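You operate a simulated robot arm through the tools that you are given. There is no shell and no other tool.

Carry out the task below with a simulated two-armed robot. There is one attempt and no reset: what you move stays moved.

JOB
Swap the white-capped oil bottle for the black-capped one and pump the chain glass up to its line.
Fine: old bottle on the grey shelf; oil selector to chain, at the end to OFF; the other glass gets none; levers and valves stay. Set down upright: what you pick out.

It is judged by the outcome, as a careful person would: the job done as asked, and still so three seconds after it is handed in. It fails if anything else is knocked over, pushed out of place, dropped, spilled or broken.

ROBOT AND FRAMES
Two 7-joint arms with fingered hands on one trunk that stands fixed in place. Base frame: the origin is at the foot of the trunk, x ahead of it, y to its left, z up. Lengths are in m, angles in degrees, forces in N, time in s.
The left shoulder is at [0.07, 0.139, 1.133], the right one opposite. With the tool pointing down near the work surface each hand reaches from about 0.1 to 0.78 m from the base axis, measured 20 degrees to its own side. Payload 3.9 kg a hand.
The tool frame of a hand sits at the grasp point between the pads (the TCP): z along the fingers, y along the line on which they close. The tips reach 0.029 m beyond it. The gripper opens to 0.1 m. The gripper's body begins 0.034 m behind the TCP. The gripper is a hand of 5 fingers: y runs from the thumb to the fingers, the wrist lies at [-0.015, -0.105, -0.177] in the tool frame, and closing takes about 1.5 s.
Orientation is that of the tool frame in the base frame, as a unit quaternion [x, y, z, w]. With the fingers straight down and the wrist toward the robot, the tool's x, y and z point along [0, 1, 0], [1, 0, 0] and [0, 0, -1] of the base frame.

CONTROLS
- The arms move only by the tool move_arm. It takes "left_increments", "right_increments" or both (then of equal length, played together; a hand with none holds still); each is a list of rows, each a list of 7 numbers: the finger opening in m, from 0 to 0.1, then the shift along the tool's x, y, z in units of 50 mm (1.0 is 50 mm), then the turn, a rotation vector about the tool's x, y, z in units of 6 degrees (1.0 is 6 degrees). In form: [[fingers, dx, dy, dz, ax, ay, az], ...]. A call has 1 to 20 rows; each row shifts and turns the commanded pose from where the row before left it, along the tool's axes as they then stand. A call with a number of a shift or a turn outside -1 to 1 is refused whole. Each row takes 0.2 s and may step no farther than 0.05 m and 8.6 degrees from the row before; otherwise, or with a gripper value out of range, the whole call is refused. Where a pose cannot be reached the arm comes as near as it can. A force on the tool above 40 N (or 10 N above the force at the start of the call, whichever is more), or a blocked arm, ends the call early, and 0.2 s more pass. Each finger travels about 0.153 m/s and halts on what it meets, pressing with about 24 N; the grip force reading is that of the motor and also rises with nothing between the fingers. The clock runs only during rows and for 0.2 s after the last one: add rows that do not move to give the fingers time. It gives the time, the measured TCP pose, the force on the tool (base axes), the opening and the grip force at its end, in the units of the frame above (readings bear some noise), with the torque about the TCP (base axes, N m) and any sound that the robot's microphone picked up, and new pictures: "views" is both (left out), scene, wrist or none (wrist: the cameras of the hands that moved).
- Cameras (640 x 400 px; columns grow to the right, rows downward): "scene" is now at [0.1388, -0.0028, 1.459]; the picture's right is [-0.02, -1.00, -0.00], its down [-0.54, 0.01, -0.84] and it looks along [0.84, -0.02, -0.54] (base axes); focal length 214 px, centre (320, 200). "left" rides on the left gripper at [-0.066, -0.086, -0.121] in its tool frame; the picture's right is [-0.76, -0.31, 0.58], its down [0.59, -0.70, 0.40] and it looks along [0.28, 0.64, 0.71] (tool axes); focal length 247 px, centre (320, 200). "right" rides on the right gripper at [0.066, -0.086, -0.121] in its tool frame; the picture's right is [-0.76, 0.31, -0.58], its down [-0.59, -0.70, 0.40] and it looks along [-0.28, 0.64, 0.71] (tool axes); focal length 247 px, centre (320, 200). There is no depth. A picture from a camera that has moved, and an enlarged one, comes with that camera's place and axes in the base frame and with its lens.
- lift_body(by): slides the trunk up (or, below 0, down) by that many m; the arms and the scene camera ride with it, the base frame stays. It gives what a move gives, with no picture.
- preshape(shape, hand): the hand has 5 fingers and takes this shape, open, in about a second: jaw (thumb against the fingers, like two jaws); tri (thumb and two fingers); tip (a fingertip pinch); poke (one finger out to press); point (the index stretched); flat (the hand flat); cup (the hand cupped); fist (a fist). The gripper value then closes the fingers along that shape, each until it touches; the sizes above hold for jaw. It gives what a move gives, with no picture.
- aim_head(pan, tilt): turns the head with the scene camera to pan (to the left, within 86 degrees either way) and tilt (down, from -29 to 69), counted from straight ahead of the robot. It gives what a move gives, and a new picture of the scene camera.
- close_up(camera, box): a new picture of the part [left, top, right, bottom] of that camera's present view, enlarged. The clock stands still meanwhile.
- close_job(): hands the job in; it is judged then, once.

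Nothing tells you positions but the pictures and the camera data. Unless the task says otherwise, let go and move clear before handing in.

The tools are called after "Request:" as a command line: name --argument value ..., lists and objects as JSON in quotes. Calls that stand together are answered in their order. move_arm: Moves the arms, as the interface text tells. Its arguments: {"type":"object","properties":{"left_increments":{"type":"array","items":{"type":"array","items":{"type":"number"}}},"right_increments":{"type":"array","items":{"type":"array","items":{"type":"number"}}},"views":{"type":"string","enum":["both","scene","wrist","none"]}},"required":[]} The other tools are called the same way: lift_body (by) slides the trunk up or down; preshape (shape, hand) gives the hand a shape; aim_head (pan, tilt) turns the head that bears the scene camera; close_up (camera, box) takes an enlarged picture of a part of a camera's view; close_job () hands the job in.

At the start:

```text
clock: 0.0
left_eef_pos: [0.4814, 0.3582, 1.263]
left_ee_rot: [0.64, 0.769, 0.0, 0.0]
left_force: [-0.7, -0.2, -0.4]
left_moment: [0.01, 0.03, -0.02]
left_finger_gap: 0.0998
left_gripper_force: 0.1
left_shape: jaw
right_eef_pos: [0.2865, -0.0837, 1.3435]
right_ee_rot: [0.639, 0.769, 0.0, 0.0]
right_force: [1.3, 0.5, 0.4]
right_moment: [0.03, -0.02, 0.0]
right_finger_gap: 0.0999
right_gripper_force: 0.2
right_shape: jaw
trunk travel left (down, up): [-0.775, 0.065]
head pan, tilt: [-1.3, 32.6]
```

scene: 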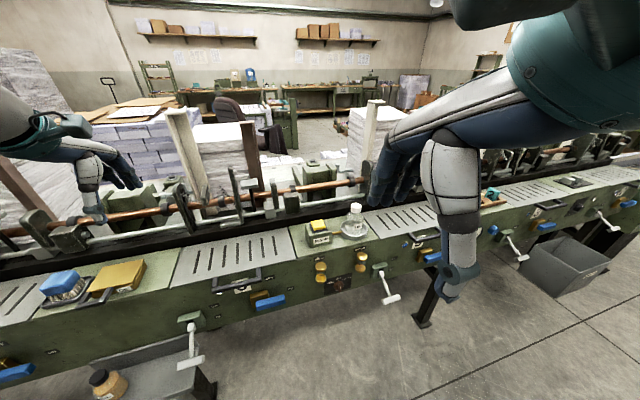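
right: 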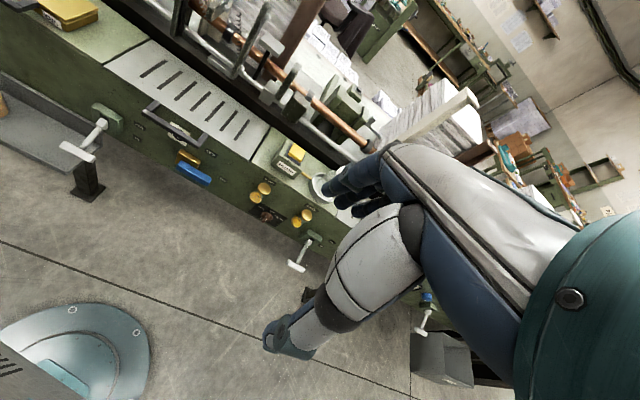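
left: 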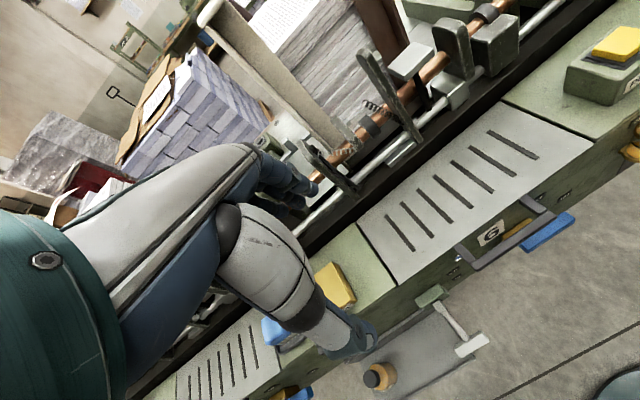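

I see a long green machine with a white-capped bottle near the middle and a bottle with a dark cap low on the left on a grey shelf. I'll look more closely before moving anything.

Request:
close_up --camera "scene" --box '[270, 180, 450, 310]'

Request:
close_up --camera "scene" --box '[0, 240, 240, 400]'

Request:
close_up --camera "right" --box '[220, 120, 380, 290]'

Request:
close_up --camera "scene" --box '[420, 160, 640, 310]'

```text
3.08 times, centred on (360, 245) of scene
camera zoom: at [0.1388, -0.0028, 1.459], right [-0.02, -1.0, 0.0], down [-0.54, 0.01, -0.84], along [0.84, -0.02, -0.54], focal length 660 px, centre (197, 62)
```

zoom: 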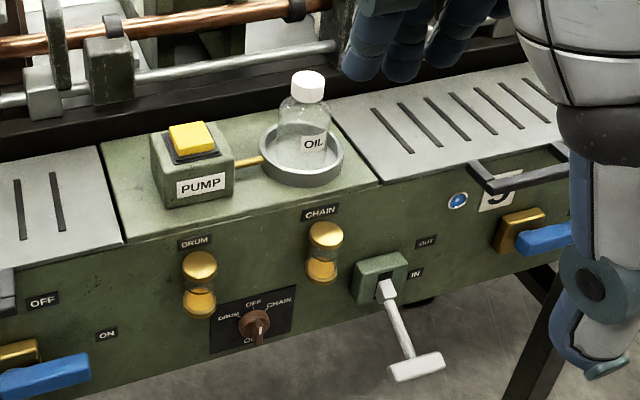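

```text
2.50 times, centred on (120, 320) of scene
camera zoom: at [0.1388, -0.0028, 1.459], right [-0.02, -1.0, 0.0], down [-0.54, 0.01, -0.84], along [0.84, -0.02, -0.54], focal length 536 px, centre (820, -100)
```

zoom: 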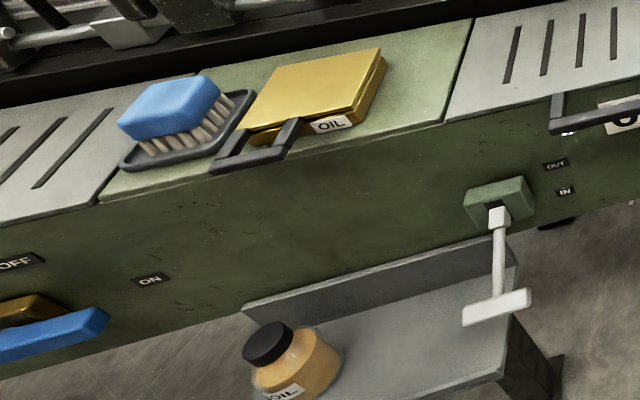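

```text
2.35 times, centred on (300, 205) of right
camera zoom: at [0.1919, -0.0339, 1.4662], right [0.44, -0.69, 0.58], down [-0.58, -0.71, -0.4], along [0.68, -0.16, -0.71], focal length 581 px, centre (367, 188)
```

zoom: 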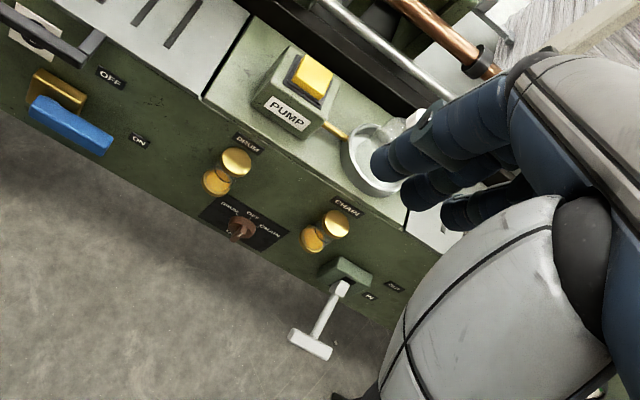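

```text
2.67 times, centred on (530, 235) of scene
camera zoom: at [0.1388, -0.0028, 1.459], right [-0.02, -1.0, 0.0], down [-0.54, 0.01, -0.84], along [0.84, -0.02, -0.54], focal length 572 px, centre (-240, 107)
```

zoom: 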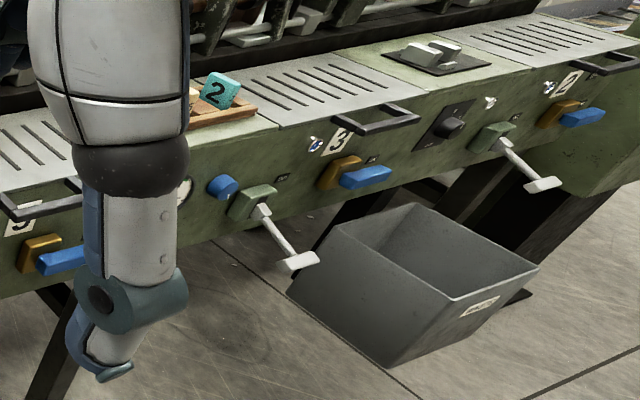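

The black-capped bottle stands on the grey shelf at the lower left, and the white-capped one stands in a ring cup by the PUMP button. I'll aim the head at each for a better look.

Request:
aim_head --pan 40 --tilt 50

Request:
aim_head --pan 0 --tilt 50

```text
clock: 1.1
left_eef_pos: [0.4798, 0.3574, 1.2631]
left_ee_rot: [0.639, 0.769, 0.0, 0.0]
left_force: [0.0, -0.1, 0.3]
left_moment: [0.0, 0.0, -0.03]
left_finger_gap: 0.1001
left_gripper_force: 0.1
left_shape: jaw
right_eef_pos: [0.2877, -0.0829, 1.3445]
right_ee_rot: [0.639, 0.769, 0.0, 0.0]
right_force: [0.4, 0.4, -0.2]
right_moment: [0.01, 0.01, -0.01]
right_finger_gap: 0.1
right_gripper_force: 0.0
right_shape: jaw
trunk travel left (down, up): [-0.775, 0.065]
head pan, tilt: [40.0, 50.0]
camera scene: at [0.1086, 0.0487, 1.4336], right [0.64, -0.77, 0.0], down [-0.59, -0.49, -0.64], along [0.49, 0.41, -0.77], focal length 214 px, centre (320, 200)
```

scene: 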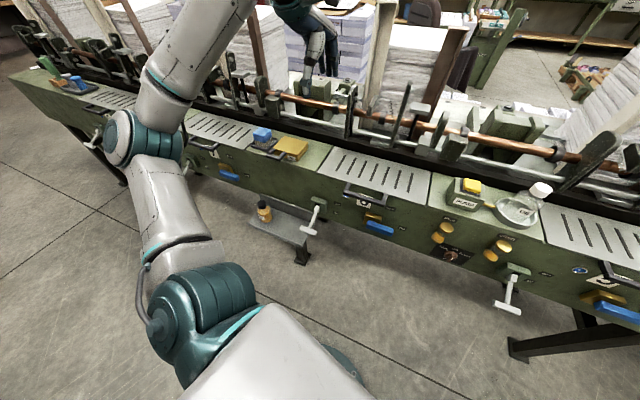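

```text
clock: 2.1
left_eef_pos: [0.4805, 0.3585, 1.2634]
left_ee_rot: [0.64, 0.769, 0.0, 0.001]
left_force: [-1.2, -0.5, -0.5]
left_moment: [-0.02, -0.02, 0.03]
left_finger_gap: 0.0997
left_gripper_force: 0.2
left_shape: jaw
right_eef_pos: [0.2882, -0.0833, 1.3445]
right_ee_rot: [0.639, 0.769, 0.0, 0.0]
right_force: [-0.9, -0.3, -0.2]
right_moment: [0.01, 0.01, 0.0]
right_finger_gap: 0.0998
right_gripper_force: 0.0
right_shape: jaw
trunk travel left (down, up): [-0.775, 0.065]
head pan, tilt: [0.0, 50.0]
camera scene: at [0.1265, -0.0006, 1.4335], right [0.0, -1.0, 0.0], down [-0.77, 0.0, -0.64], along [0.64, 0.0, -0.77], focal length 214 px, centre (320, 200)
```

scene: 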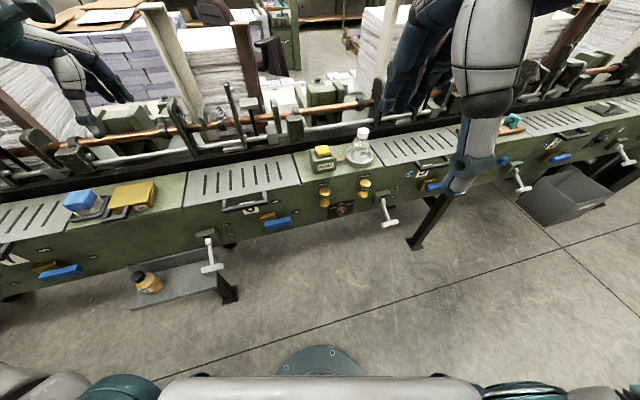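

The head views have only a small baseline between them. I'll lower the trunk a little to get a stereo pair so I can locate things.

Request:
lift_body --by -0.2

Request:
aim_head --pan 0 --tilt 50

Request:
close_up --camera "scene" --box '[280, 80, 480, 205]'

Request:
close_up --camera "scene" --box '[20, 160, 260, 310]'

```text
clock: 4.3
left_eef_pos: [0.4818, 0.3584, 1.0629]
left_ee_rot: [0.639, 0.769, 0.0, 0.0]
left_force: [-0.3, 0.5, 0.1]
left_moment: [0.01, 0.02, -0.02]
left_finger_gap: 0.0996
left_gripper_force: 0.1
left_shape: jaw
right_eef_pos: [0.2871, -0.0826, 1.1446]
right_ee_rot: [0.639, 0.769, 0.001, 0.0]
right_force: [0.9, -0.2, -0.1]
right_moment: [0.02, -0.02, 0.02]
right_finger_gap: 0.1
right_gripper_force: 0.2
right_shape: jaw
trunk travel left (down, up): [-0.575, 0.265]
head pan, tilt: [0.0, 50.0]
```

```text
clock: 4.9
left_eef_pos: [0.481, 0.3578, 1.0643]
left_ee_rot: [0.64, 0.769, 0.001, 0.0]
left_force: [0.5, 0.0, 0.0]
left_moment: [-0.02, -0.02, 0.02]
left_finger_gap: 0.0996
left_gripper_force: 0.1
left_shape: jaw
right_eef_pos: [0.2887, -0.0826, 1.1451]
right_ee_rot: [0.639, 0.769, 0.0, 0.0]
right_force: [-0.5, -0.6, 0.3]
right_moment: [0.0, 0.01, -0.01]
right_finger_gap: 0.0996
right_gripper_force: 0.0
right_shape: jaw
trunk travel left (down, up): [-0.575, 0.265]
head pan, tilt: [0.0, 50.0]
camera scene: at [0.1265, -0.0007, 1.2335], right [0.0, -1.0, 0.0], down [-0.77, 0.0, -0.64], along [0.64, 0.0, -0.77], focal length 214 px, centre (320, 200)
```

scene: 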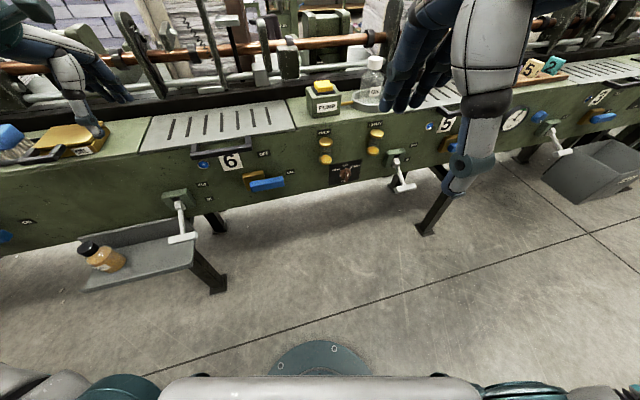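

```text
3.20 times, centred on (380, 142) of scene
camera zoom: at [0.1265, -0.0007, 1.2335], right [0.0, -1.0, 0.0], down [-0.77, 0.0, -0.64], along [0.64, 0.0, -0.77], focal length 686 px, centre (128, 384)
```

zoom: 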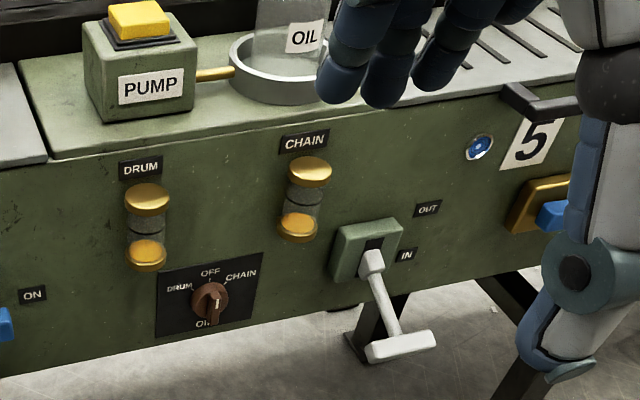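

```text
2.67 times, centred on (140, 235) of scene
camera zoom: at [0.1265, -0.0007, 1.2335], right [0.0, -1.0, 0.0], down [-0.77, 0.0, -0.64], along [0.64, 0.0, -0.77], focal length 572 px, centre (800, 107)
```

zoom: 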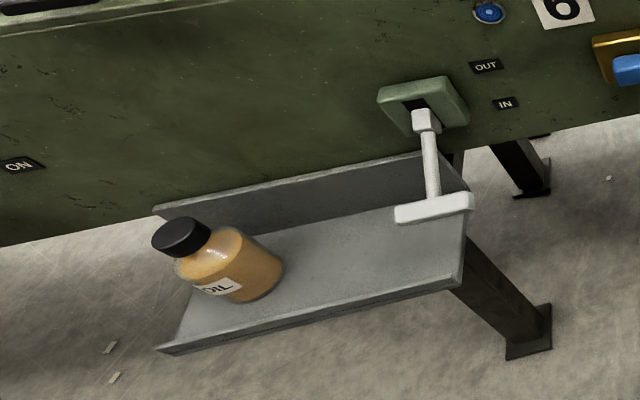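

The machine runs diagonally, nearer on the left. I put the white cap at about (0.75, -0.14, 1.04), the pump button at about (0.70, 0.0, 1.0) and the black cap at about (0.39, 0.595, 0.74). I'll move both hands back and aside to clear the view and make room to lower the trunk.

Request:
move_arm --left_increments '[[0.1, 0.73, -0.47, 0, 0, 0, 0], [0.1, 0.73, -0.47, 0, 0, 0, 0], [0.1, 0.73, -0.47, 0, 0, 0, 0], [0.1, 0.73, -0.47, 0, 0, 0, 0], [0.1, 0.73, -0.47, 0, 0, 0, 0], [0.1, 0.73, -0.47, 0, 0, 0, 0]]' --right_increments '[[0.1, -0.7, 0, 0, 0, 0, 0], [0.1, -0.7, 0, 0, 0, 0, 0], [0.1, -0.7, 0, 0, 0, 0, 0], [0.1, -0.7, 0, 0, 0, 0, 0], [0.1, -0.7, 0, 0, 0, 0, 0], [0.1, -0.7, 0, 0, 0, 0, 0]]' --views "both"

Request:
close_up --camera "scene" --box '[280, 20, 480, 145]'

Request:
close_up --camera "scene" --box '[300, 120, 420, 195]'

Request:
close_up --camera "left" --box '[160, 100, 480, 300]'

```text
clock: 6.3
left_eef_pos: [0.3028, 0.5491, 1.0632]
left_ee_rot: [0.639, 0.769, 0.001, 0.001]
left_force: [-1.0, 0.0, 1.0]
left_moment: [-0.01, -0.02, 0.02]
left_finger_gap: 0.0999
left_gripper_force: 0.1
left_shape: jaw
right_eef_pos: [0.3274, -0.2897, 1.1448]
right_ee_rot: [0.639, 0.769, 0.0, 0.001]
right_force: [-0.3, -1.2, 0.6]
right_moment: [0.01, 0.01, 0.01]
right_finger_gap: 0.0997
right_gripper_force: 0.0
right_shape: jaw
trunk travel left (down, up): [-0.575, 0.265]
head pan, tilt: [0.0, 50.0]
camera scene: at [0.1256, -0.001, 1.2336], right [0.0, -1.0, 0.0], down [-0.77, 0.0, -0.64], along [0.64, 0.0, -0.77], focal length 214 px, centre (320, 200)
camera right: at [0.2304, -0.241, 1.2654], right [0.44, -0.69, 0.58], down [-0.58, -0.71, -0.4], along [0.68, -0.16, -0.71], focal length 247 px, centre (320, 200)
camera left: at [0.2288, 0.4684, 1.1843], right [-0.16, -0.8, -0.58], down [-0.8, 0.45, -0.4], along [0.58, 0.4, -0.71], focal length 247 px, centre (320, 200)
```

scene: 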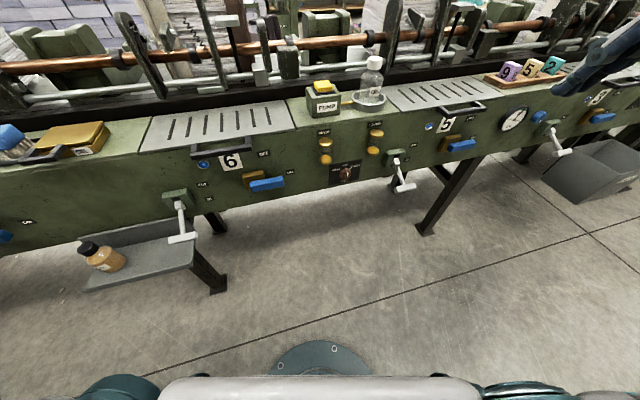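
right: 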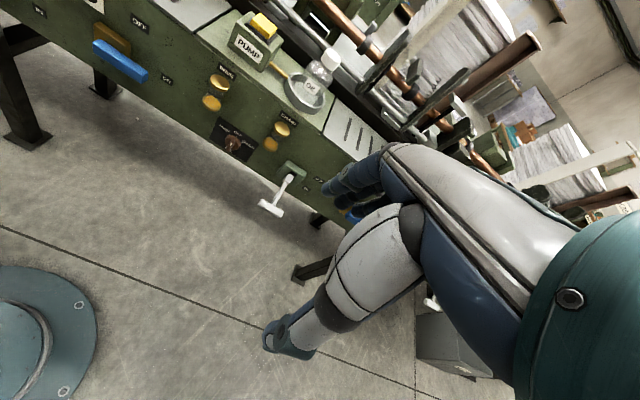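
left: 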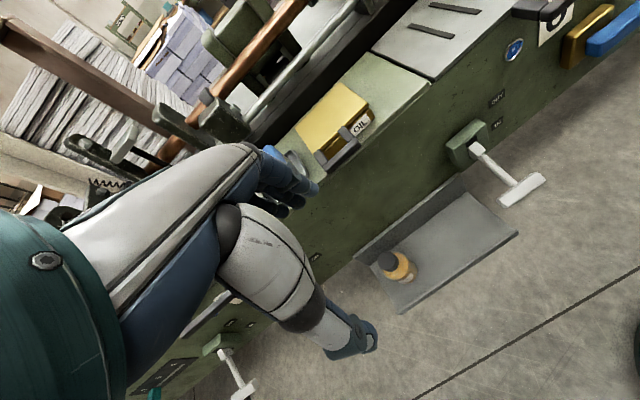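

```text
3.20 times, centred on (380, 82) of scene
camera zoom: at [0.1256, -0.001, 1.2336], right [0.0, -1.0, 0.0], down [-0.77, 0.0, -0.64], along [0.64, 0.0, -0.77], focal length 686 px, centre (128, 576)
```

zoom: 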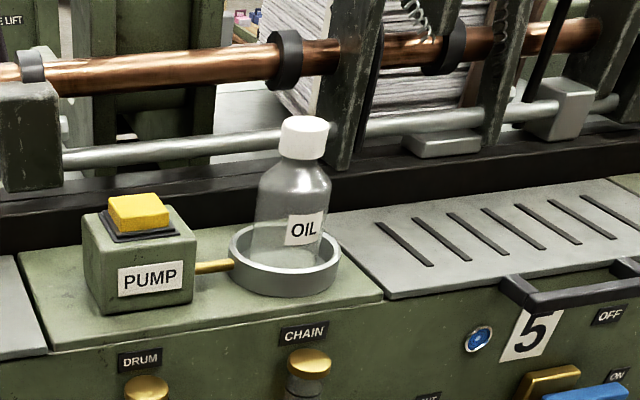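

```text
5.33 times, centred on (360, 158) of scene
camera zoom: at [0.1256, -0.001, 1.2336], right [0.0, -1.0, 0.0], down [-0.77, 0.0, -0.64], along [0.64, 0.0, -0.77], focal length 1144 px, centre (107, 427)
```

zoom: 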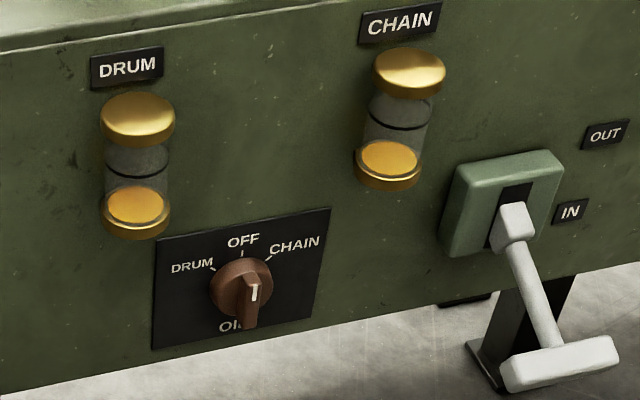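

```text
2.00 times, centred on (320, 200) of left
camera zoom: at [0.2288, 0.4684, 1.1843], right [-0.16, -0.8, -0.58], down [-0.8, 0.45, -0.4], along [0.58, 0.4, -0.71], focal length 494 px, centre (320, 200)
```

zoom: 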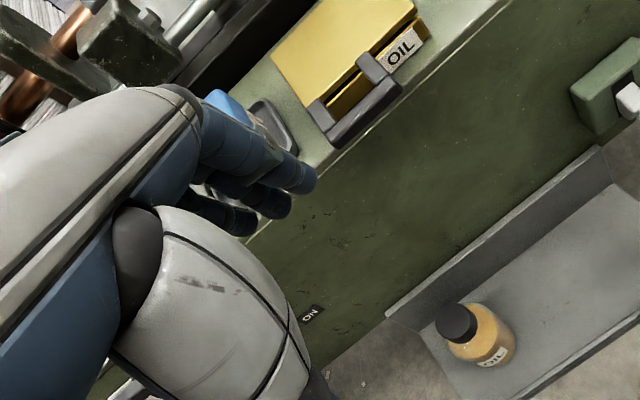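

The white-capped bottle sits loosely in a ring cup to the right of PUMP, the selector is below on the front face, and the black-capped bottle is on the shelf near (0.385, 0.60). I'll lower the trunk another 0.2 for a second viewpoint and a better look at the selector and glasses.

Request:
lift_body --by -0.2

Request:
aim_head --pan 0 --tilt 30

Request:
close_up --camera "scene" --box '[280, 80, 440, 180]'

Request:
close_up --camera "scene" --box '[310, 170, 406, 230]'

Request:
close_up --camera "scene" --box '[0, 160, 240, 310]'

```text
clock: 8.5
left_eef_pos: [0.3027, 0.5474, 0.8639]
left_ee_rot: [0.639, 0.769, 0.0, 0.0]
left_force: [0.0, -0.3, 0.1]
left_moment: [0.02, -0.01, -0.03]
left_finger_gap: 0.0999
left_gripper_force: 0.0
left_shape: jaw
right_eef_pos: [0.3278, -0.2878, 0.9442]
right_ee_rot: [0.639, 0.769, 0.0, 0.0]
right_force: [-0.6, -0.1, -0.4]
right_moment: [-0.01, -0.03, -0.02]
right_finger_gap: 0.1
right_gripper_force: 0.0
right_shape: jaw
trunk travel left (down, up): [-0.375, 0.465]
head pan, tilt: [0.0, 50.0]
```

```text
clock: 9.3
left_eef_pos: [0.303, 0.5484, 0.8626]
left_ee_rot: [0.64, 0.769, 0.001, 0.0]
left_force: [0.1, -0.2, -0.3]
left_moment: [0.02, -0.03, 0.0]
left_finger_gap: 0.0996
left_gripper_force: 0.0
left_shape: jaw
right_eef_pos: [0.3275, -0.2901, 0.9439]
right_ee_rot: [0.639, 0.769, 0.0, 0.001]
right_force: [0.1, 0.8, 0.3]
right_moment: [0.0, 0.0, -0.01]
right_finger_gap: 0.0997
right_gripper_force: 0.1
right_shape: jaw
trunk travel left (down, up): [-0.375, 0.465]
head pan, tilt: [0.0, 30.0]
camera scene: at [0.1399, -0.0007, 1.063], right [0.0, -1.0, 0.0], down [-0.5, 0.0, -0.87], along [0.87, 0.0, -0.5], focal length 214 px, centre (320, 200)
```

scene: 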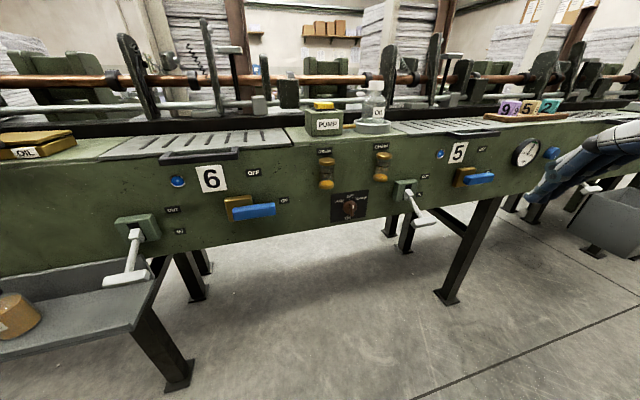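

```text
4.00 times, centred on (360, 130) of scene
camera zoom: at [0.1399, -0.0007, 1.063], right [0.0, -1.0, 0.0], down [-0.5, 0.0, -0.87], along [0.87, 0.0, -0.5], focal length 858 px, centre (160, 480)
```

zoom: 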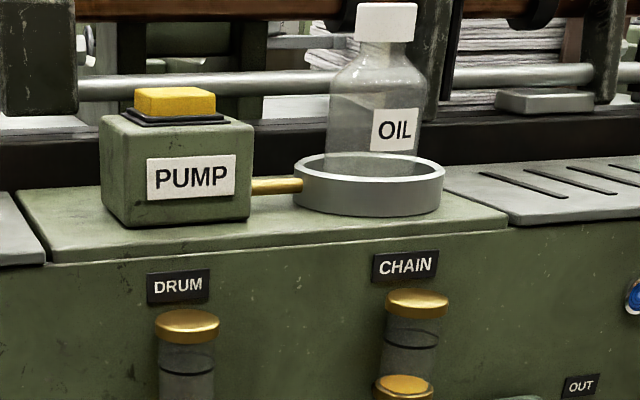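

```text
6.67 times, centred on (358, 200) of scene
camera zoom: at [0.1399, -0.0007, 1.063], right [0.0, -1.0, 0.0], down [-0.5, 0.0, -0.87], along [0.87, 0.0, -0.5], focal length 1430 px, centre (67, 200)
```

zoom: 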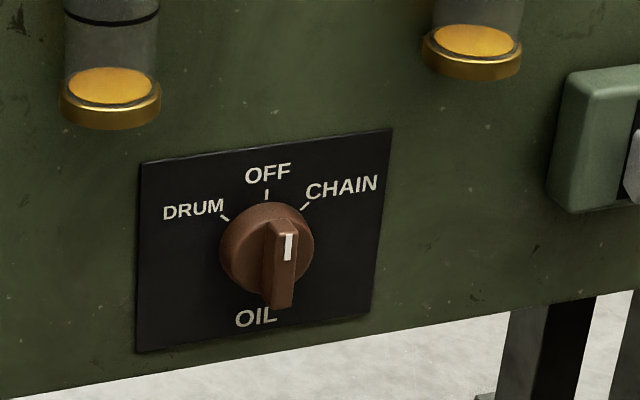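

```text
2.67 times, centred on (120, 235) of scene
camera zoom: at [0.1399, -0.0007, 1.063], right [0.0, -1.0, 0.0], down [-0.5, 0.0, -0.87], along [0.87, 0.0, -0.5], focal length 572 px, centre (853, 107)
```

zoom: 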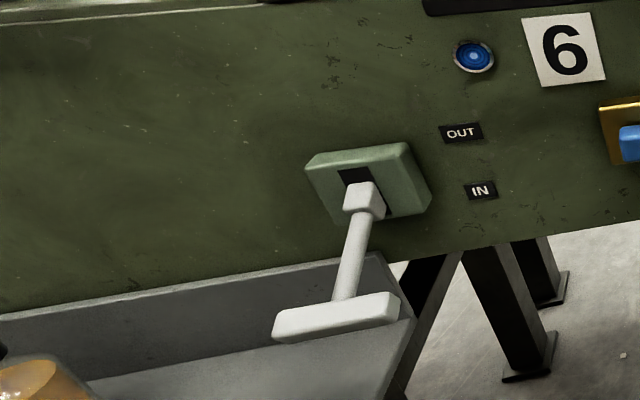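

The selector is at OFF with CHAIN about 45° clockwise of it. The white cap top is near (0.741, -0.139, 1.05) and the knob near (0.652, -0.085, 0.743). I'll raise the trunk so the right hand can come over the white cap from above.

Request:
lift_body --by 0.42

Request:
move_arm --right_increments '[[0.1, 0.16, 0.787, 0.448, 0, 0, 0], [0.1, 0.16, 0.787, 0.448, 0, 0, 0], [0.1, 0.16, 0.787, 0.448, 0, 0, 0], [0.1, 0.16, 0.787, 0.448, 0, 0, 0], [0.1, 0.16, 0.787, 0.448, 0, 0, 0], [0.1, 0.16, 0.787, 0.448, 0, 0, 0], [0.1, 0.16, 0.787, 0.448, 0, 0, 0], [0.1, 0.16, 0.787, 0.448, 0, 0, 0], [0.1, 0.16, 0.787, 0.448, 0, 0, 0], [0.1, 0.16, 0.787, 0.448, 0, 0, 0], [0.1, 0, 0, 0, 0, 0, 0]]' --views "both"

```text
refused: 0.42 is not a number from -0.4 to 0.4
```

```text
clock: 11.1
left_eef_pos: [0.3006, 0.5477, 0.8638]
left_ee_rot: [0.64, 0.769, 0.0, 0.001]
left_force: [-0.5, 0.2, 0.5]
left_moment: [-0.02, -0.01, -0.01]
left_finger_gap: 0.0997
left_gripper_force: 0.1
left_shape: jaw
right_eef_pos: [0.6048, -0.1783, 0.7673]
right_ee_rot: [0.636, 0.772, -0.013, -0.002]
right_force: [-20.1, -4.8, -4.5]
right_moment: [0.18, -0.97, 0.13]
right_finger_gap: 0.0997
right_gripper_force: 0.0
right_shape: jaw
trunk travel left (down, up): [-0.375, 0.465]
head pan, tilt: [0.0, 30.0]
stopped in row 8 (right hand): the force on the tool passed its limit at 89 N (the readings are from after the stop); the commanded pose is now the measured one
camera scene: at [0.1377, -0.0014, 1.0633], right [0.0, -1.0, 0.0], down [-0.5, 0.0, -0.87], along [0.87, 0.0, -0.5], focal length 214 px, centre (320, 200)
camera right: at [0.5117, -0.1281, 0.8903], right [0.46, -0.67, 0.58], down [-0.59, -0.72, -0.37], along [0.67, -0.17, -0.72], focal length 247 px, centre (320, 200)
```

scene: 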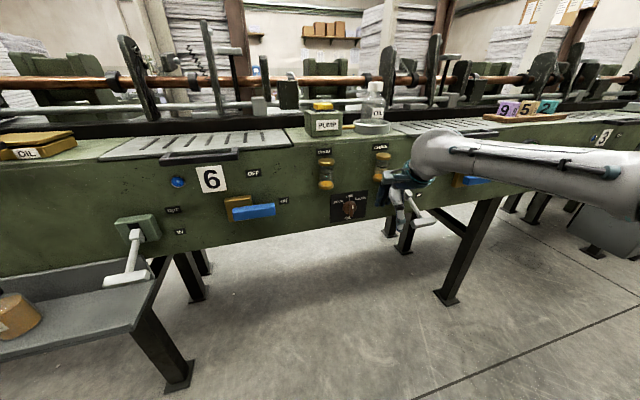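
right: 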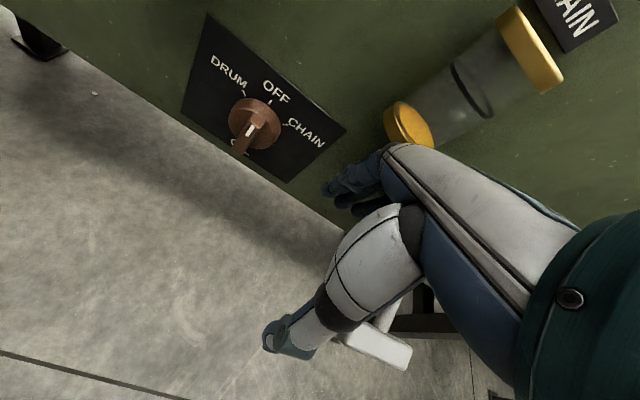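

The lift was refused because its step was too large, yet the queued arm move still ran, so the right hand met the machine front near the IN/OUT lever. I'll back out along the same path and check that the lever hasn't moved.

Request:
move_arm --right_increments '[[0.1, -0.08, -0.393, -0.224, 0, 0, 0], [0.1, -0.16, -0.787, -0.448, 0, 0, 0], [0.1, -0.16, -0.787, -0.448, 0, 0, 0], [0.1, -0.16, -0.787, -0.448, 0, 0, 0], [0.1, -0.16, -0.787, -0.448, 0, 0, 0]]' --views "scene"

Request:
close_up --camera "scene" --box '[310, 130, 470, 230]'

```text
clock: 12.3
left_eef_pos: [0.3007, 0.5481, 0.8631]
left_ee_rot: [0.64, 0.769, 0.0, 0.0]
left_force: [-0.3, -0.7, 0.4]
left_moment: [-0.04, 0.0, 0.03]
left_finger_gap: 0.0997
left_gripper_force: 0.1
left_shape: jaw
right_eef_pos: [0.4428, -0.245, 0.8726]
right_ee_rot: [0.637, 0.77, -0.011, -0.001]
right_force: [0.3, 0.4, -0.1]
right_moment: [0.02, -0.01, -0.03]
right_finger_gap: 0.0998
right_gripper_force: 0.0
right_shape: jaw
trunk travel left (down, up): [-0.375, 0.465]
head pan, tilt: [0.0, 30.0]
camera scene: at [0.1396, -0.0008, 1.0631], right [0.0, -1.0, 0.0], down [-0.5, 0.0, -0.87], along [0.87, 0.0, -0.5], focal length 214 px, centre (320, 200)
```

scene: 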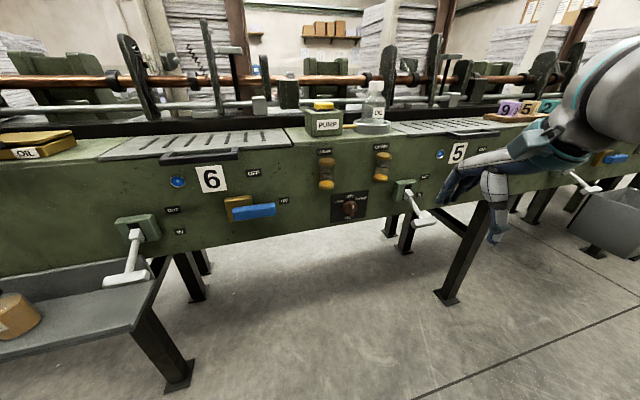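

```text
4.00 times, centred on (390, 180) of scene
camera zoom: at [0.1396, -0.0008, 1.0631], right [0.0, -1.0, 0.0], down [-0.5, 0.0, -0.87], along [0.87, 0.0, -0.5], focal length 858 px, centre (40, 280)
```

zoom: 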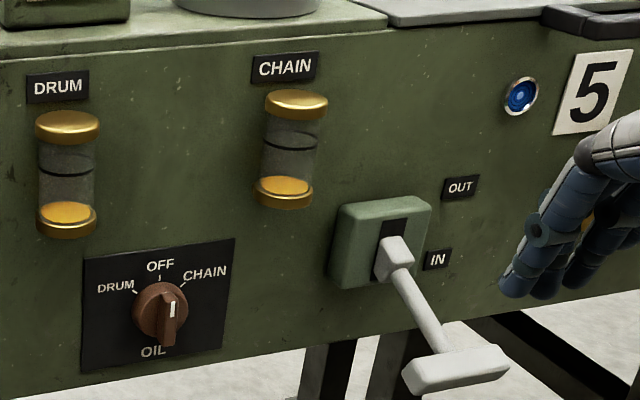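

The lever, selector and bottle look unchanged. To be sure, I'll raise the trunk to the earlier height and compare against the earlier close-up.

Request:
lift_body --by 0.2

Request:
aim_head --pan 0 --tilt 50

Request:
close_up --camera "scene" --box '[300, 120, 420, 195]'

Request:
close_up --camera "scene" --box '[280, 20, 480, 145]'

```text
clock: 14.5
left_eef_pos: [0.3023, 0.5478, 1.0625]
left_ee_rot: [0.64, 0.769, -0.001, -0.001]
left_force: [-0.3, -0.5, 0.5]
left_moment: [-0.02, 0.01, 0.04]
left_finger_gap: 0.0999
left_gripper_force: 0.0
left_shape: jaw
right_eef_pos: [0.4436, -0.245, 1.0726]
right_ee_rot: [0.637, 0.771, -0.012, -0.002]
right_force: [0.3, 0.1, 0.4]
right_moment: [0.01, -0.02, -0.03]
right_finger_gap: 0.0999
right_gripper_force: 0.1
right_shape: jaw
trunk travel left (down, up): [-0.575, 0.265]
head pan, tilt: [0.0, 30.0]
```

```text
clock: 15.3
left_eef_pos: [0.3016, 0.5473, 1.0637]
left_ee_rot: [0.64, 0.769, -0.001, -0.001]
left_force: [-0.1, -0.4, 1.6]
left_moment: [0.03, 0.0, 0.01]
left_finger_gap: 0.0997
left_gripper_force: 0.1
left_shape: jaw
right_eef_pos: [0.4431, -0.2452, 1.0734]
right_ee_rot: [0.637, 0.771, -0.012, -0.001]
right_force: [-0.3, -0.6, 1.4]
right_moment: [0.03, -0.02, -0.02]
right_finger_gap: 0.1
right_gripper_force: 0.0
right_shape: jaw
trunk travel left (down, up): [-0.575, 0.265]
head pan, tilt: [0.0, 50.0]
camera scene: at [0.1266, -0.0007, 1.2336], right [0.0, -1.0, 0.0], down [-0.77, 0.0, -0.64], along [0.64, 0.0, -0.77], focal length 214 px, centre (320, 200)
```

scene: 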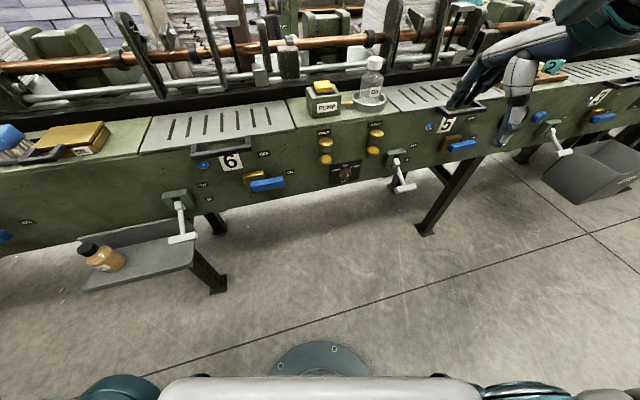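

```text
5.33 times, centred on (360, 158) of scene
camera zoom: at [0.1266, -0.0007, 1.2336], right [0.0, -1.0, 0.0], down [-0.77, 0.0, -0.64], along [0.64, 0.0, -0.77], focal length 1144 px, centre (107, 427)
```

zoom: 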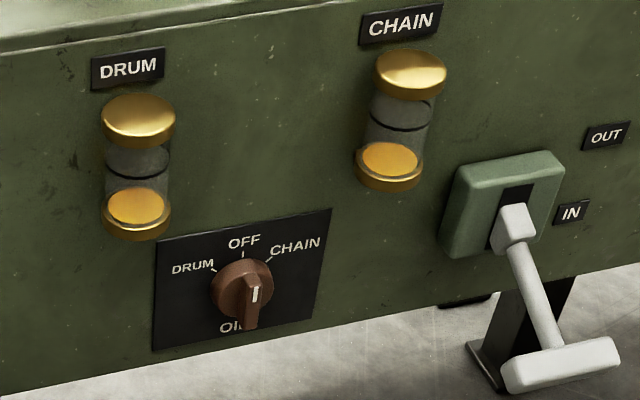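

```text
3.20 times, centred on (380, 82) of scene
camera zoom: at [0.1266, -0.0007, 1.2336], right [0.0, -1.0, 0.0], down [-0.77, 0.0, -0.64], along [0.64, 0.0, -0.77], focal length 686 px, centre (128, 576)
```

zoom: 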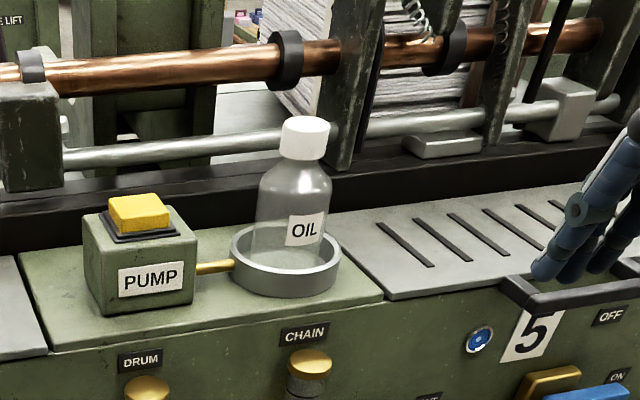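

Everything matches the earlier pictures, so the lever did not move. From here on I'll run dependent steps one at a time, starting with raising the trunk.

Request:
lift_body --by 0.22

```text
clock: 17.6
left_eef_pos: [0.3031, 0.5496, 1.2834]
left_ee_rot: [0.64, 0.769, -0.001, -0.001]
left_force: [-0.4, 0.0, -0.2]
left_moment: [-0.01, -0.01, 0.03]
left_finger_gap: 0.0997
left_gripper_force: 0.1
left_shape: jaw
right_eef_pos: [0.4436, -0.2443, 1.2915]
right_ee_rot: [0.637, 0.771, -0.012, -0.002]
right_force: [0.7, 0.5, -0.6]
right_moment: [-0.05, 0.02, 0.01]
right_finger_gap: 0.0995
right_gripper_force: 0.0
right_shape: jaw
trunk travel left (down, up): [-0.795, 0.045]
head pan, tilt: [0.0, 50.0]
```

The trunk is up and the right hand is at z 1.29. Next I'll move it over the white cap to about z 1.14.

Request:
move_arm --right_increments '[[0.1, 0.124, 0.781, 0.375, -0.19, 0.134, 0], [0.1, 0.124, 0.781, 0.375, 0, 0, 0], [0.1, 0.124, 0.781, 0.375, 0, 0, 0], [0.1, 0.124, 0.781, 0.375, 0, 0, 0], [0.1, 0.124, 0.781, 0.375, 0, 0, 0], [0.1, 0.124, 0.781, 0.375, 0, 0, 0], [0.1, 0.124, 0.781, 0.375, 0, 0, 0], [0.1, 0.124, 0.781, 0.375, 0, 0, 0], [0.1, 0, 0, 0, 0, 0, 0]]' --views "both"

Request:
close_up --camera "scene" --box '[280, 60, 480, 185]'

```text
clock: 19.6
left_eef_pos: [0.3002, 0.5479, 1.2832]
left_ee_rot: [0.641, 0.768, 0.0, 0.0]
left_force: [0.5, 0.4, 0.5]
left_moment: [0.05, -0.02, 0.0]
left_finger_gap: 0.0997
left_gripper_force: 0.1
left_shape: jaw
right_eef_pos: [0.7388, -0.1372, 1.1422]
right_ee_rot: [0.637, 0.771, 0.001, -0.001]
right_force: [0.0, 0.0, 0.7]
right_moment: [0.0, -0.01, 0.01]
right_finger_gap: 0.0999
right_gripper_force: 0.1
right_shape: jaw
trunk travel left (down, up): [-0.795, 0.045]
head pan, tilt: [0.0, 50.0]
camera scene: at [0.1248, -0.0013, 1.4537], right [0.0, -1.0, 0.0], down [-0.77, 0.0, -0.64], along [0.64, 0.0, -0.77], focal length 214 px, centre (320, 200)
camera right: at [0.6433, -0.0891, 1.2626], right [0.45, -0.69, 0.58], down [-0.58, -0.71, -0.4], along [0.68, -0.16, -0.71], focal length 247 px, centre (320, 200)
```

scene: 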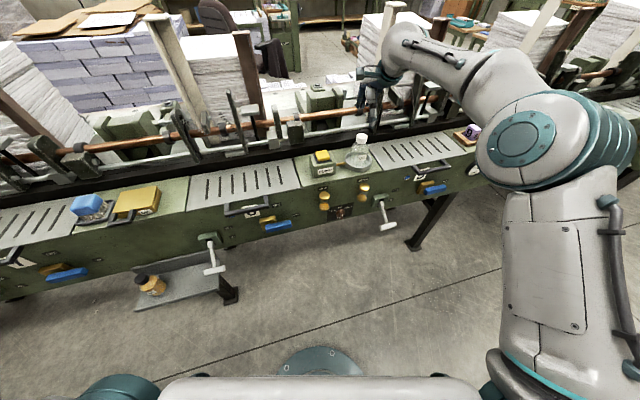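
right: 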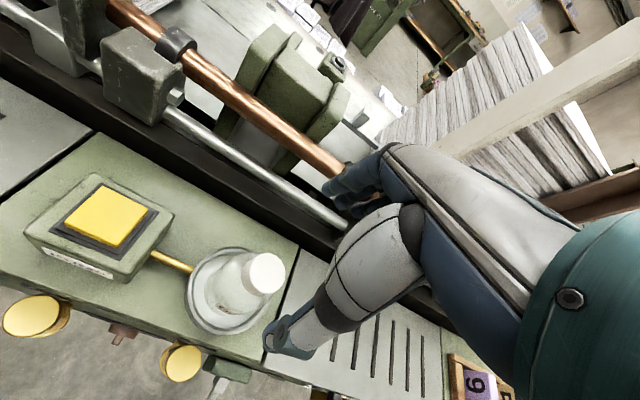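

```text
3.20 times, centred on (380, 122) of scene
camera zoom: at [0.1248, -0.0013, 1.4537], right [0.0, -1.0, 0.0], down [-0.77, 0.0, -0.64], along [0.64, 0.0, -0.77], focal length 686 px, centre (128, 448)
```

zoom: 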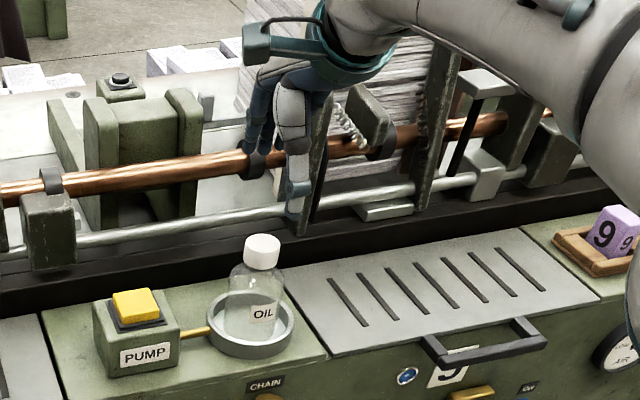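

The right hand is directly above the white cap, which I put at about (0.737, -0.137, 1.05). I'll go down partway, check, and then continue.

Request:
move_arm --right_increments '[[0.1, 0, -0.04, 0.5, 0, 0, 0], [0.1, 0, 0, 0.5, 0, 0, 0], [0.1, 0, 0, 0.4, 0, 0, 0], [0.1, 0, 0, 0, 0, 0, 0]]' --views "both"

Request:
close_up --camera "scene" --box '[300, 90, 428, 170]'

```text
clock: 20.6
left_eef_pos: [0.3034, 0.5479, 1.2834]
left_ee_rot: [0.64, 0.768, 0.0, 0.0]
left_force: [-0.7, -0.1, 0.2]
left_moment: [0.0, 0.0, 0.0]
left_finger_gap: 0.0994
left_gripper_force: 0.0
left_shape: jaw
right_eef_pos: [0.7384, -0.1365, 1.0711]
right_ee_rot: [0.637, 0.771, -0.001, -0.002]
right_force: [0.4, -0.3, 0.2]
right_moment: [-0.01, 0.0, 0.01]
right_finger_gap: 0.0997
right_gripper_force: 0.1
right_shape: jaw
trunk travel left (down, up): [-0.795, 0.045]
head pan, tilt: [0.0, 50.0]
camera scene: at [0.1262, -0.0008, 1.4536], right [0.0, -1.0, 0.0], down [-0.77, 0.0, -0.64], along [0.64, 0.0, -0.77], focal length 214 px, centre (320, 200)
camera right: at [0.6425, -0.0884, 1.1923], right [0.45, -0.69, 0.58], down [-0.58, -0.71, -0.4], along [0.68, -0.16, -0.71], focal length 247 px, centre (320, 200)
```

scene: 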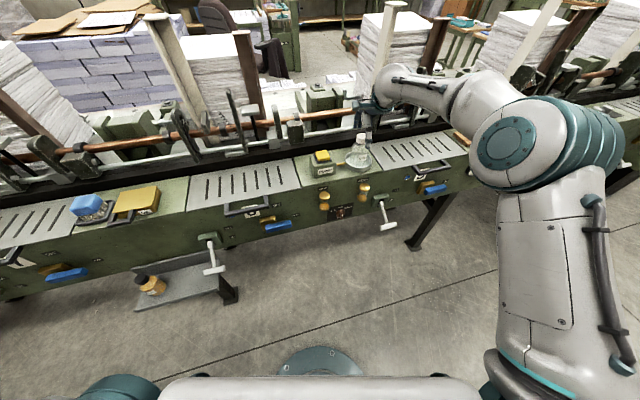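
right: 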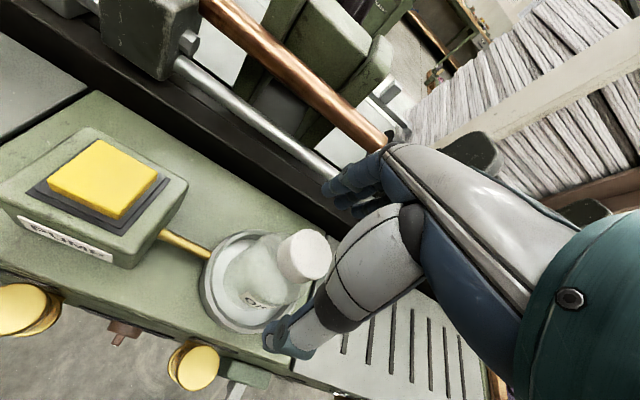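

```text
5.00 times, centred on (364, 130) of scene
camera zoom: at [0.1262, -0.0008, 1.4536], right [0.0, -1.0, 0.0], down [-0.77, 0.0, -0.64], along [0.64, 0.0, -0.77], focal length 1072 px, centre (100, 550)
```

zoom: 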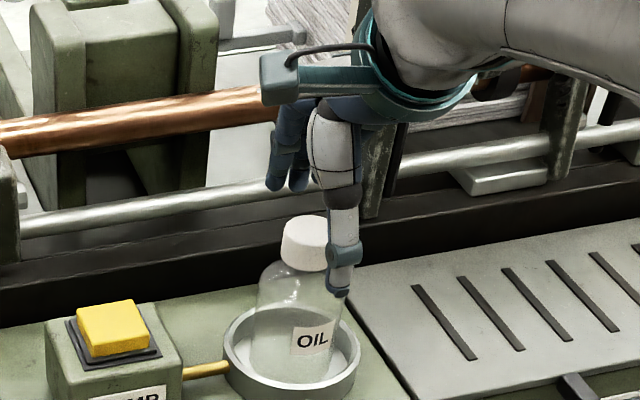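

The cap is centred between the thumb and fingers to within a few millimetres. I'll descend the last 4 cm and close on the cap.

Request:
move_arm --right_increments '[[0.1, 0, 0, 0.4, 0, 0, 0], [0.1, 0, 0, 0.38, 0, 0, 0], [0.1, 0, 0, 0, 0, 0, 0]]' --views "both"

Request:
close_up --camera "scene" --box '[300, 90, 428, 170]'

Request:
close_up --camera "right" --box '[180, 150, 420, 380]'

```text
clock: 21.4
left_eef_pos: [0.3026, 0.548, 1.2839]
left_ee_rot: [0.639, 0.769, 0.001, 0.001]
left_force: [0.7, -0.2, -0.5]
left_moment: [0.01, 0.01, 0.01]
left_finger_gap: 0.0997
left_gripper_force: 0.0
left_shape: jaw
right_eef_pos: [0.7374, -0.1376, 1.0317]
right_ee_rot: [0.637, 0.771, 0.0, 0.0]
right_force: [0.5, -0.7, 0.4]
right_moment: [0.01, -0.01, 0.0]
right_finger_gap: 0.0999
right_gripper_force: 0.0
right_shape: jaw
trunk travel left (down, up): [-0.795, 0.045]
head pan, tilt: [0.0, 50.0]
camera scene: at [0.1262, -0.0006, 1.4536], right [0.0, -1.0, 0.0], down [-0.77, 0.0, -0.64], along [0.64, 0.0, -0.77], focal length 214 px, centre (320, 200)
camera right: at [0.642, -0.0884, 1.1534], right [0.45, -0.69, 0.58], down [-0.58, -0.71, -0.4], along [0.68, -0.16, -0.71], focal length 247 px, centre (320, 200)
```

scene: 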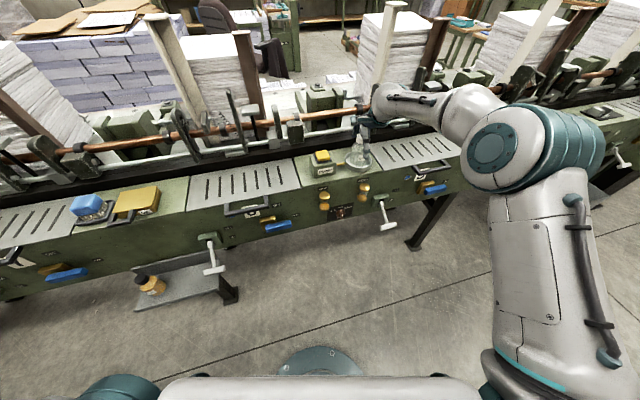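
right: 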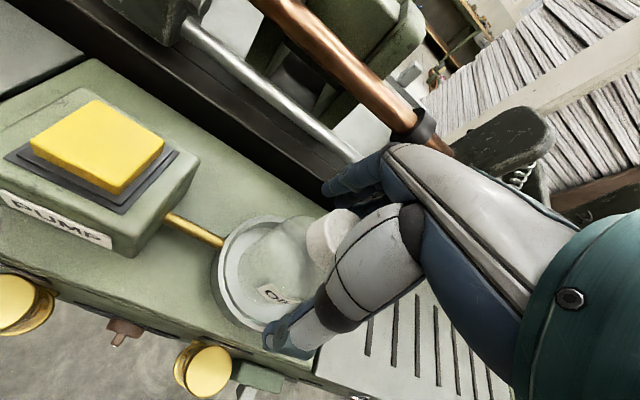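

```text
5.00 times, centred on (364, 130) of scene
camera zoom: at [0.1262, -0.0006, 1.4536], right [0.0, -1.0, 0.0], down [-0.77, 0.0, -0.64], along [0.64, 0.0, -0.77], focal length 1072 px, centre (100, 550)
```

zoom: 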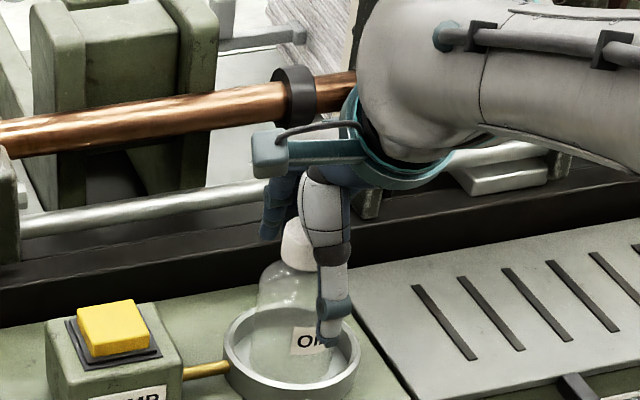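

```text
1.74 times, centred on (300, 265) of right
camera zoom: at [0.642, -0.0884, 1.1534], right [0.45, -0.69, 0.58], down [-0.58, -0.71, -0.4], along [0.68, -0.16, -0.71], focal length 430 px, centre (355, 87)
```

zoom: 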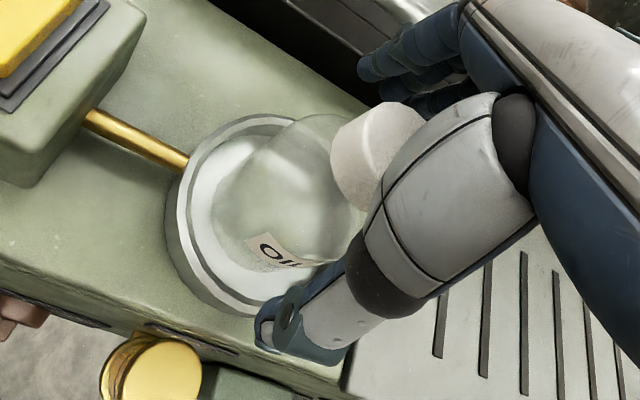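

The cap sits right at the grasp point. I'll close the fingers gently with no arm motion.

Request:
move_arm --right_increments '[[0.06, 0, 0, 0, 0, 0, 0], [0.05, 0, 0, 0, 0, 0, 0], [0.04, 0, 0, 0, 0, 0, 0], [0.02, 0, 0, 0, 0, 0, 0], [0.0, 0, 0, 0, 0, 0, 0], [0.0, 0, 0, 0, 0, 0, 0], [0.0, 0, 0, 0, 0, 0, 0], [0.0, 0, 0, 0, 0, 0, 0], [0.0, 0, 0, 0, 0, 0, 0], [0.0, 0, 0, 0, 0, 0, 0]]' --views "both"

Request:
close_up --camera "scene" --box '[300, 90, 428, 170]'

Request:
close_up --camera "right" --box '[180, 150, 420, 380]'

```text
clock: 23.6
left_eef_pos: [0.2994, 0.5494, 1.283]
left_ee_rot: [0.64, 0.768, 0.0, 0.001]
left_force: [0.4, 0.5, 0.3]
left_moment: [0.02, 0.0, 0.03]
left_finger_gap: 0.0995
left_gripper_force: 0.2
left_shape: jaw
right_eef_pos: [0.7368, -0.1368, 1.0354]
right_ee_rot: [0.636, 0.771, 0.002, 0.002]
right_force: [4.0, 0.3, 21.3]
right_moment: [0.02, -0.31, -0.03]
right_finger_gap: 0.0437
right_gripper_force: 24.2
right_shape: jaw
trunk travel left (down, up): [-0.795, 0.045]
head pan, tilt: [0.0, 50.0]
camera scene: at [0.123, 0.0001, 1.4539], right [0.0, -1.0, 0.0], down [-0.76, 0.0, -0.64], along [0.64, 0.0, -0.76], focal length 214 px, centre (320, 200)
camera right: at [0.6399, -0.0878, 1.1566], right [0.44, -0.69, 0.58], down [-0.58, -0.71, -0.4], along [0.69, -0.16, -0.71], focal length 247 px, centre (320, 200)
```

scene: 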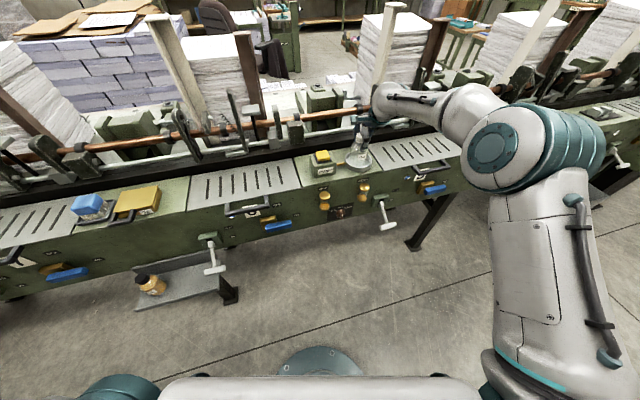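
right: 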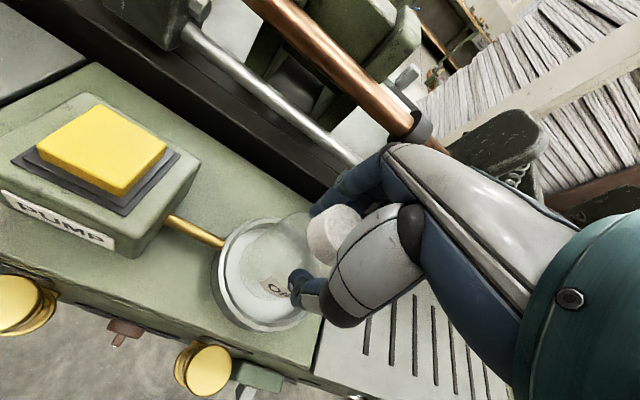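

```text
5.00 times, centred on (364, 130) of scene
camera zoom: at [0.123, 0.0001, 1.4539], right [0.0, -1.0, 0.0], down [-0.76, 0.0, -0.64], along [0.64, 0.0, -0.76], focal length 1072 px, centre (100, 550)
```

zoom: 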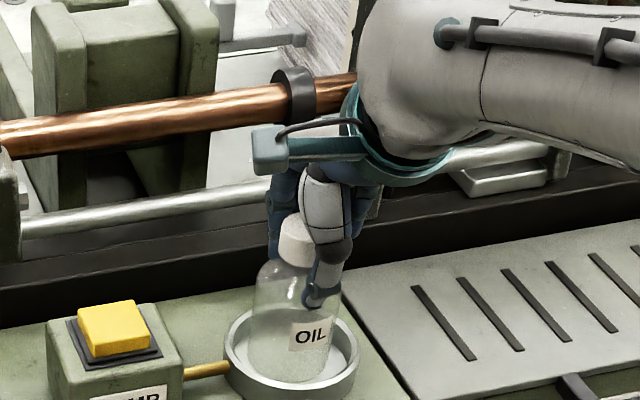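

```text
1.74 times, centred on (300, 265) of right
camera zoom: at [0.6399, -0.0878, 1.1566], right [0.44, -0.69, 0.58], down [-0.58, -0.71, -0.4], along [0.69, -0.16, -0.71], focal length 430 px, centre (355, 87)
```

zoom: 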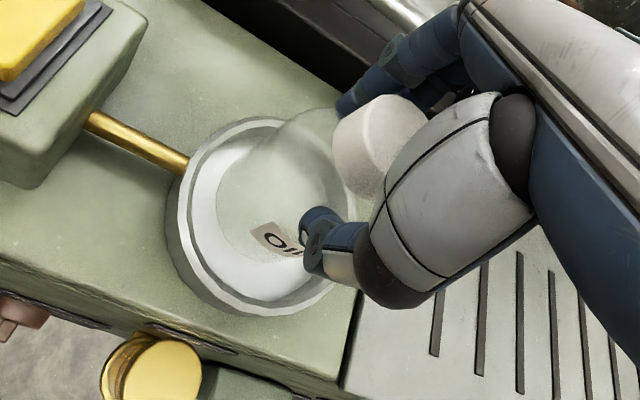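

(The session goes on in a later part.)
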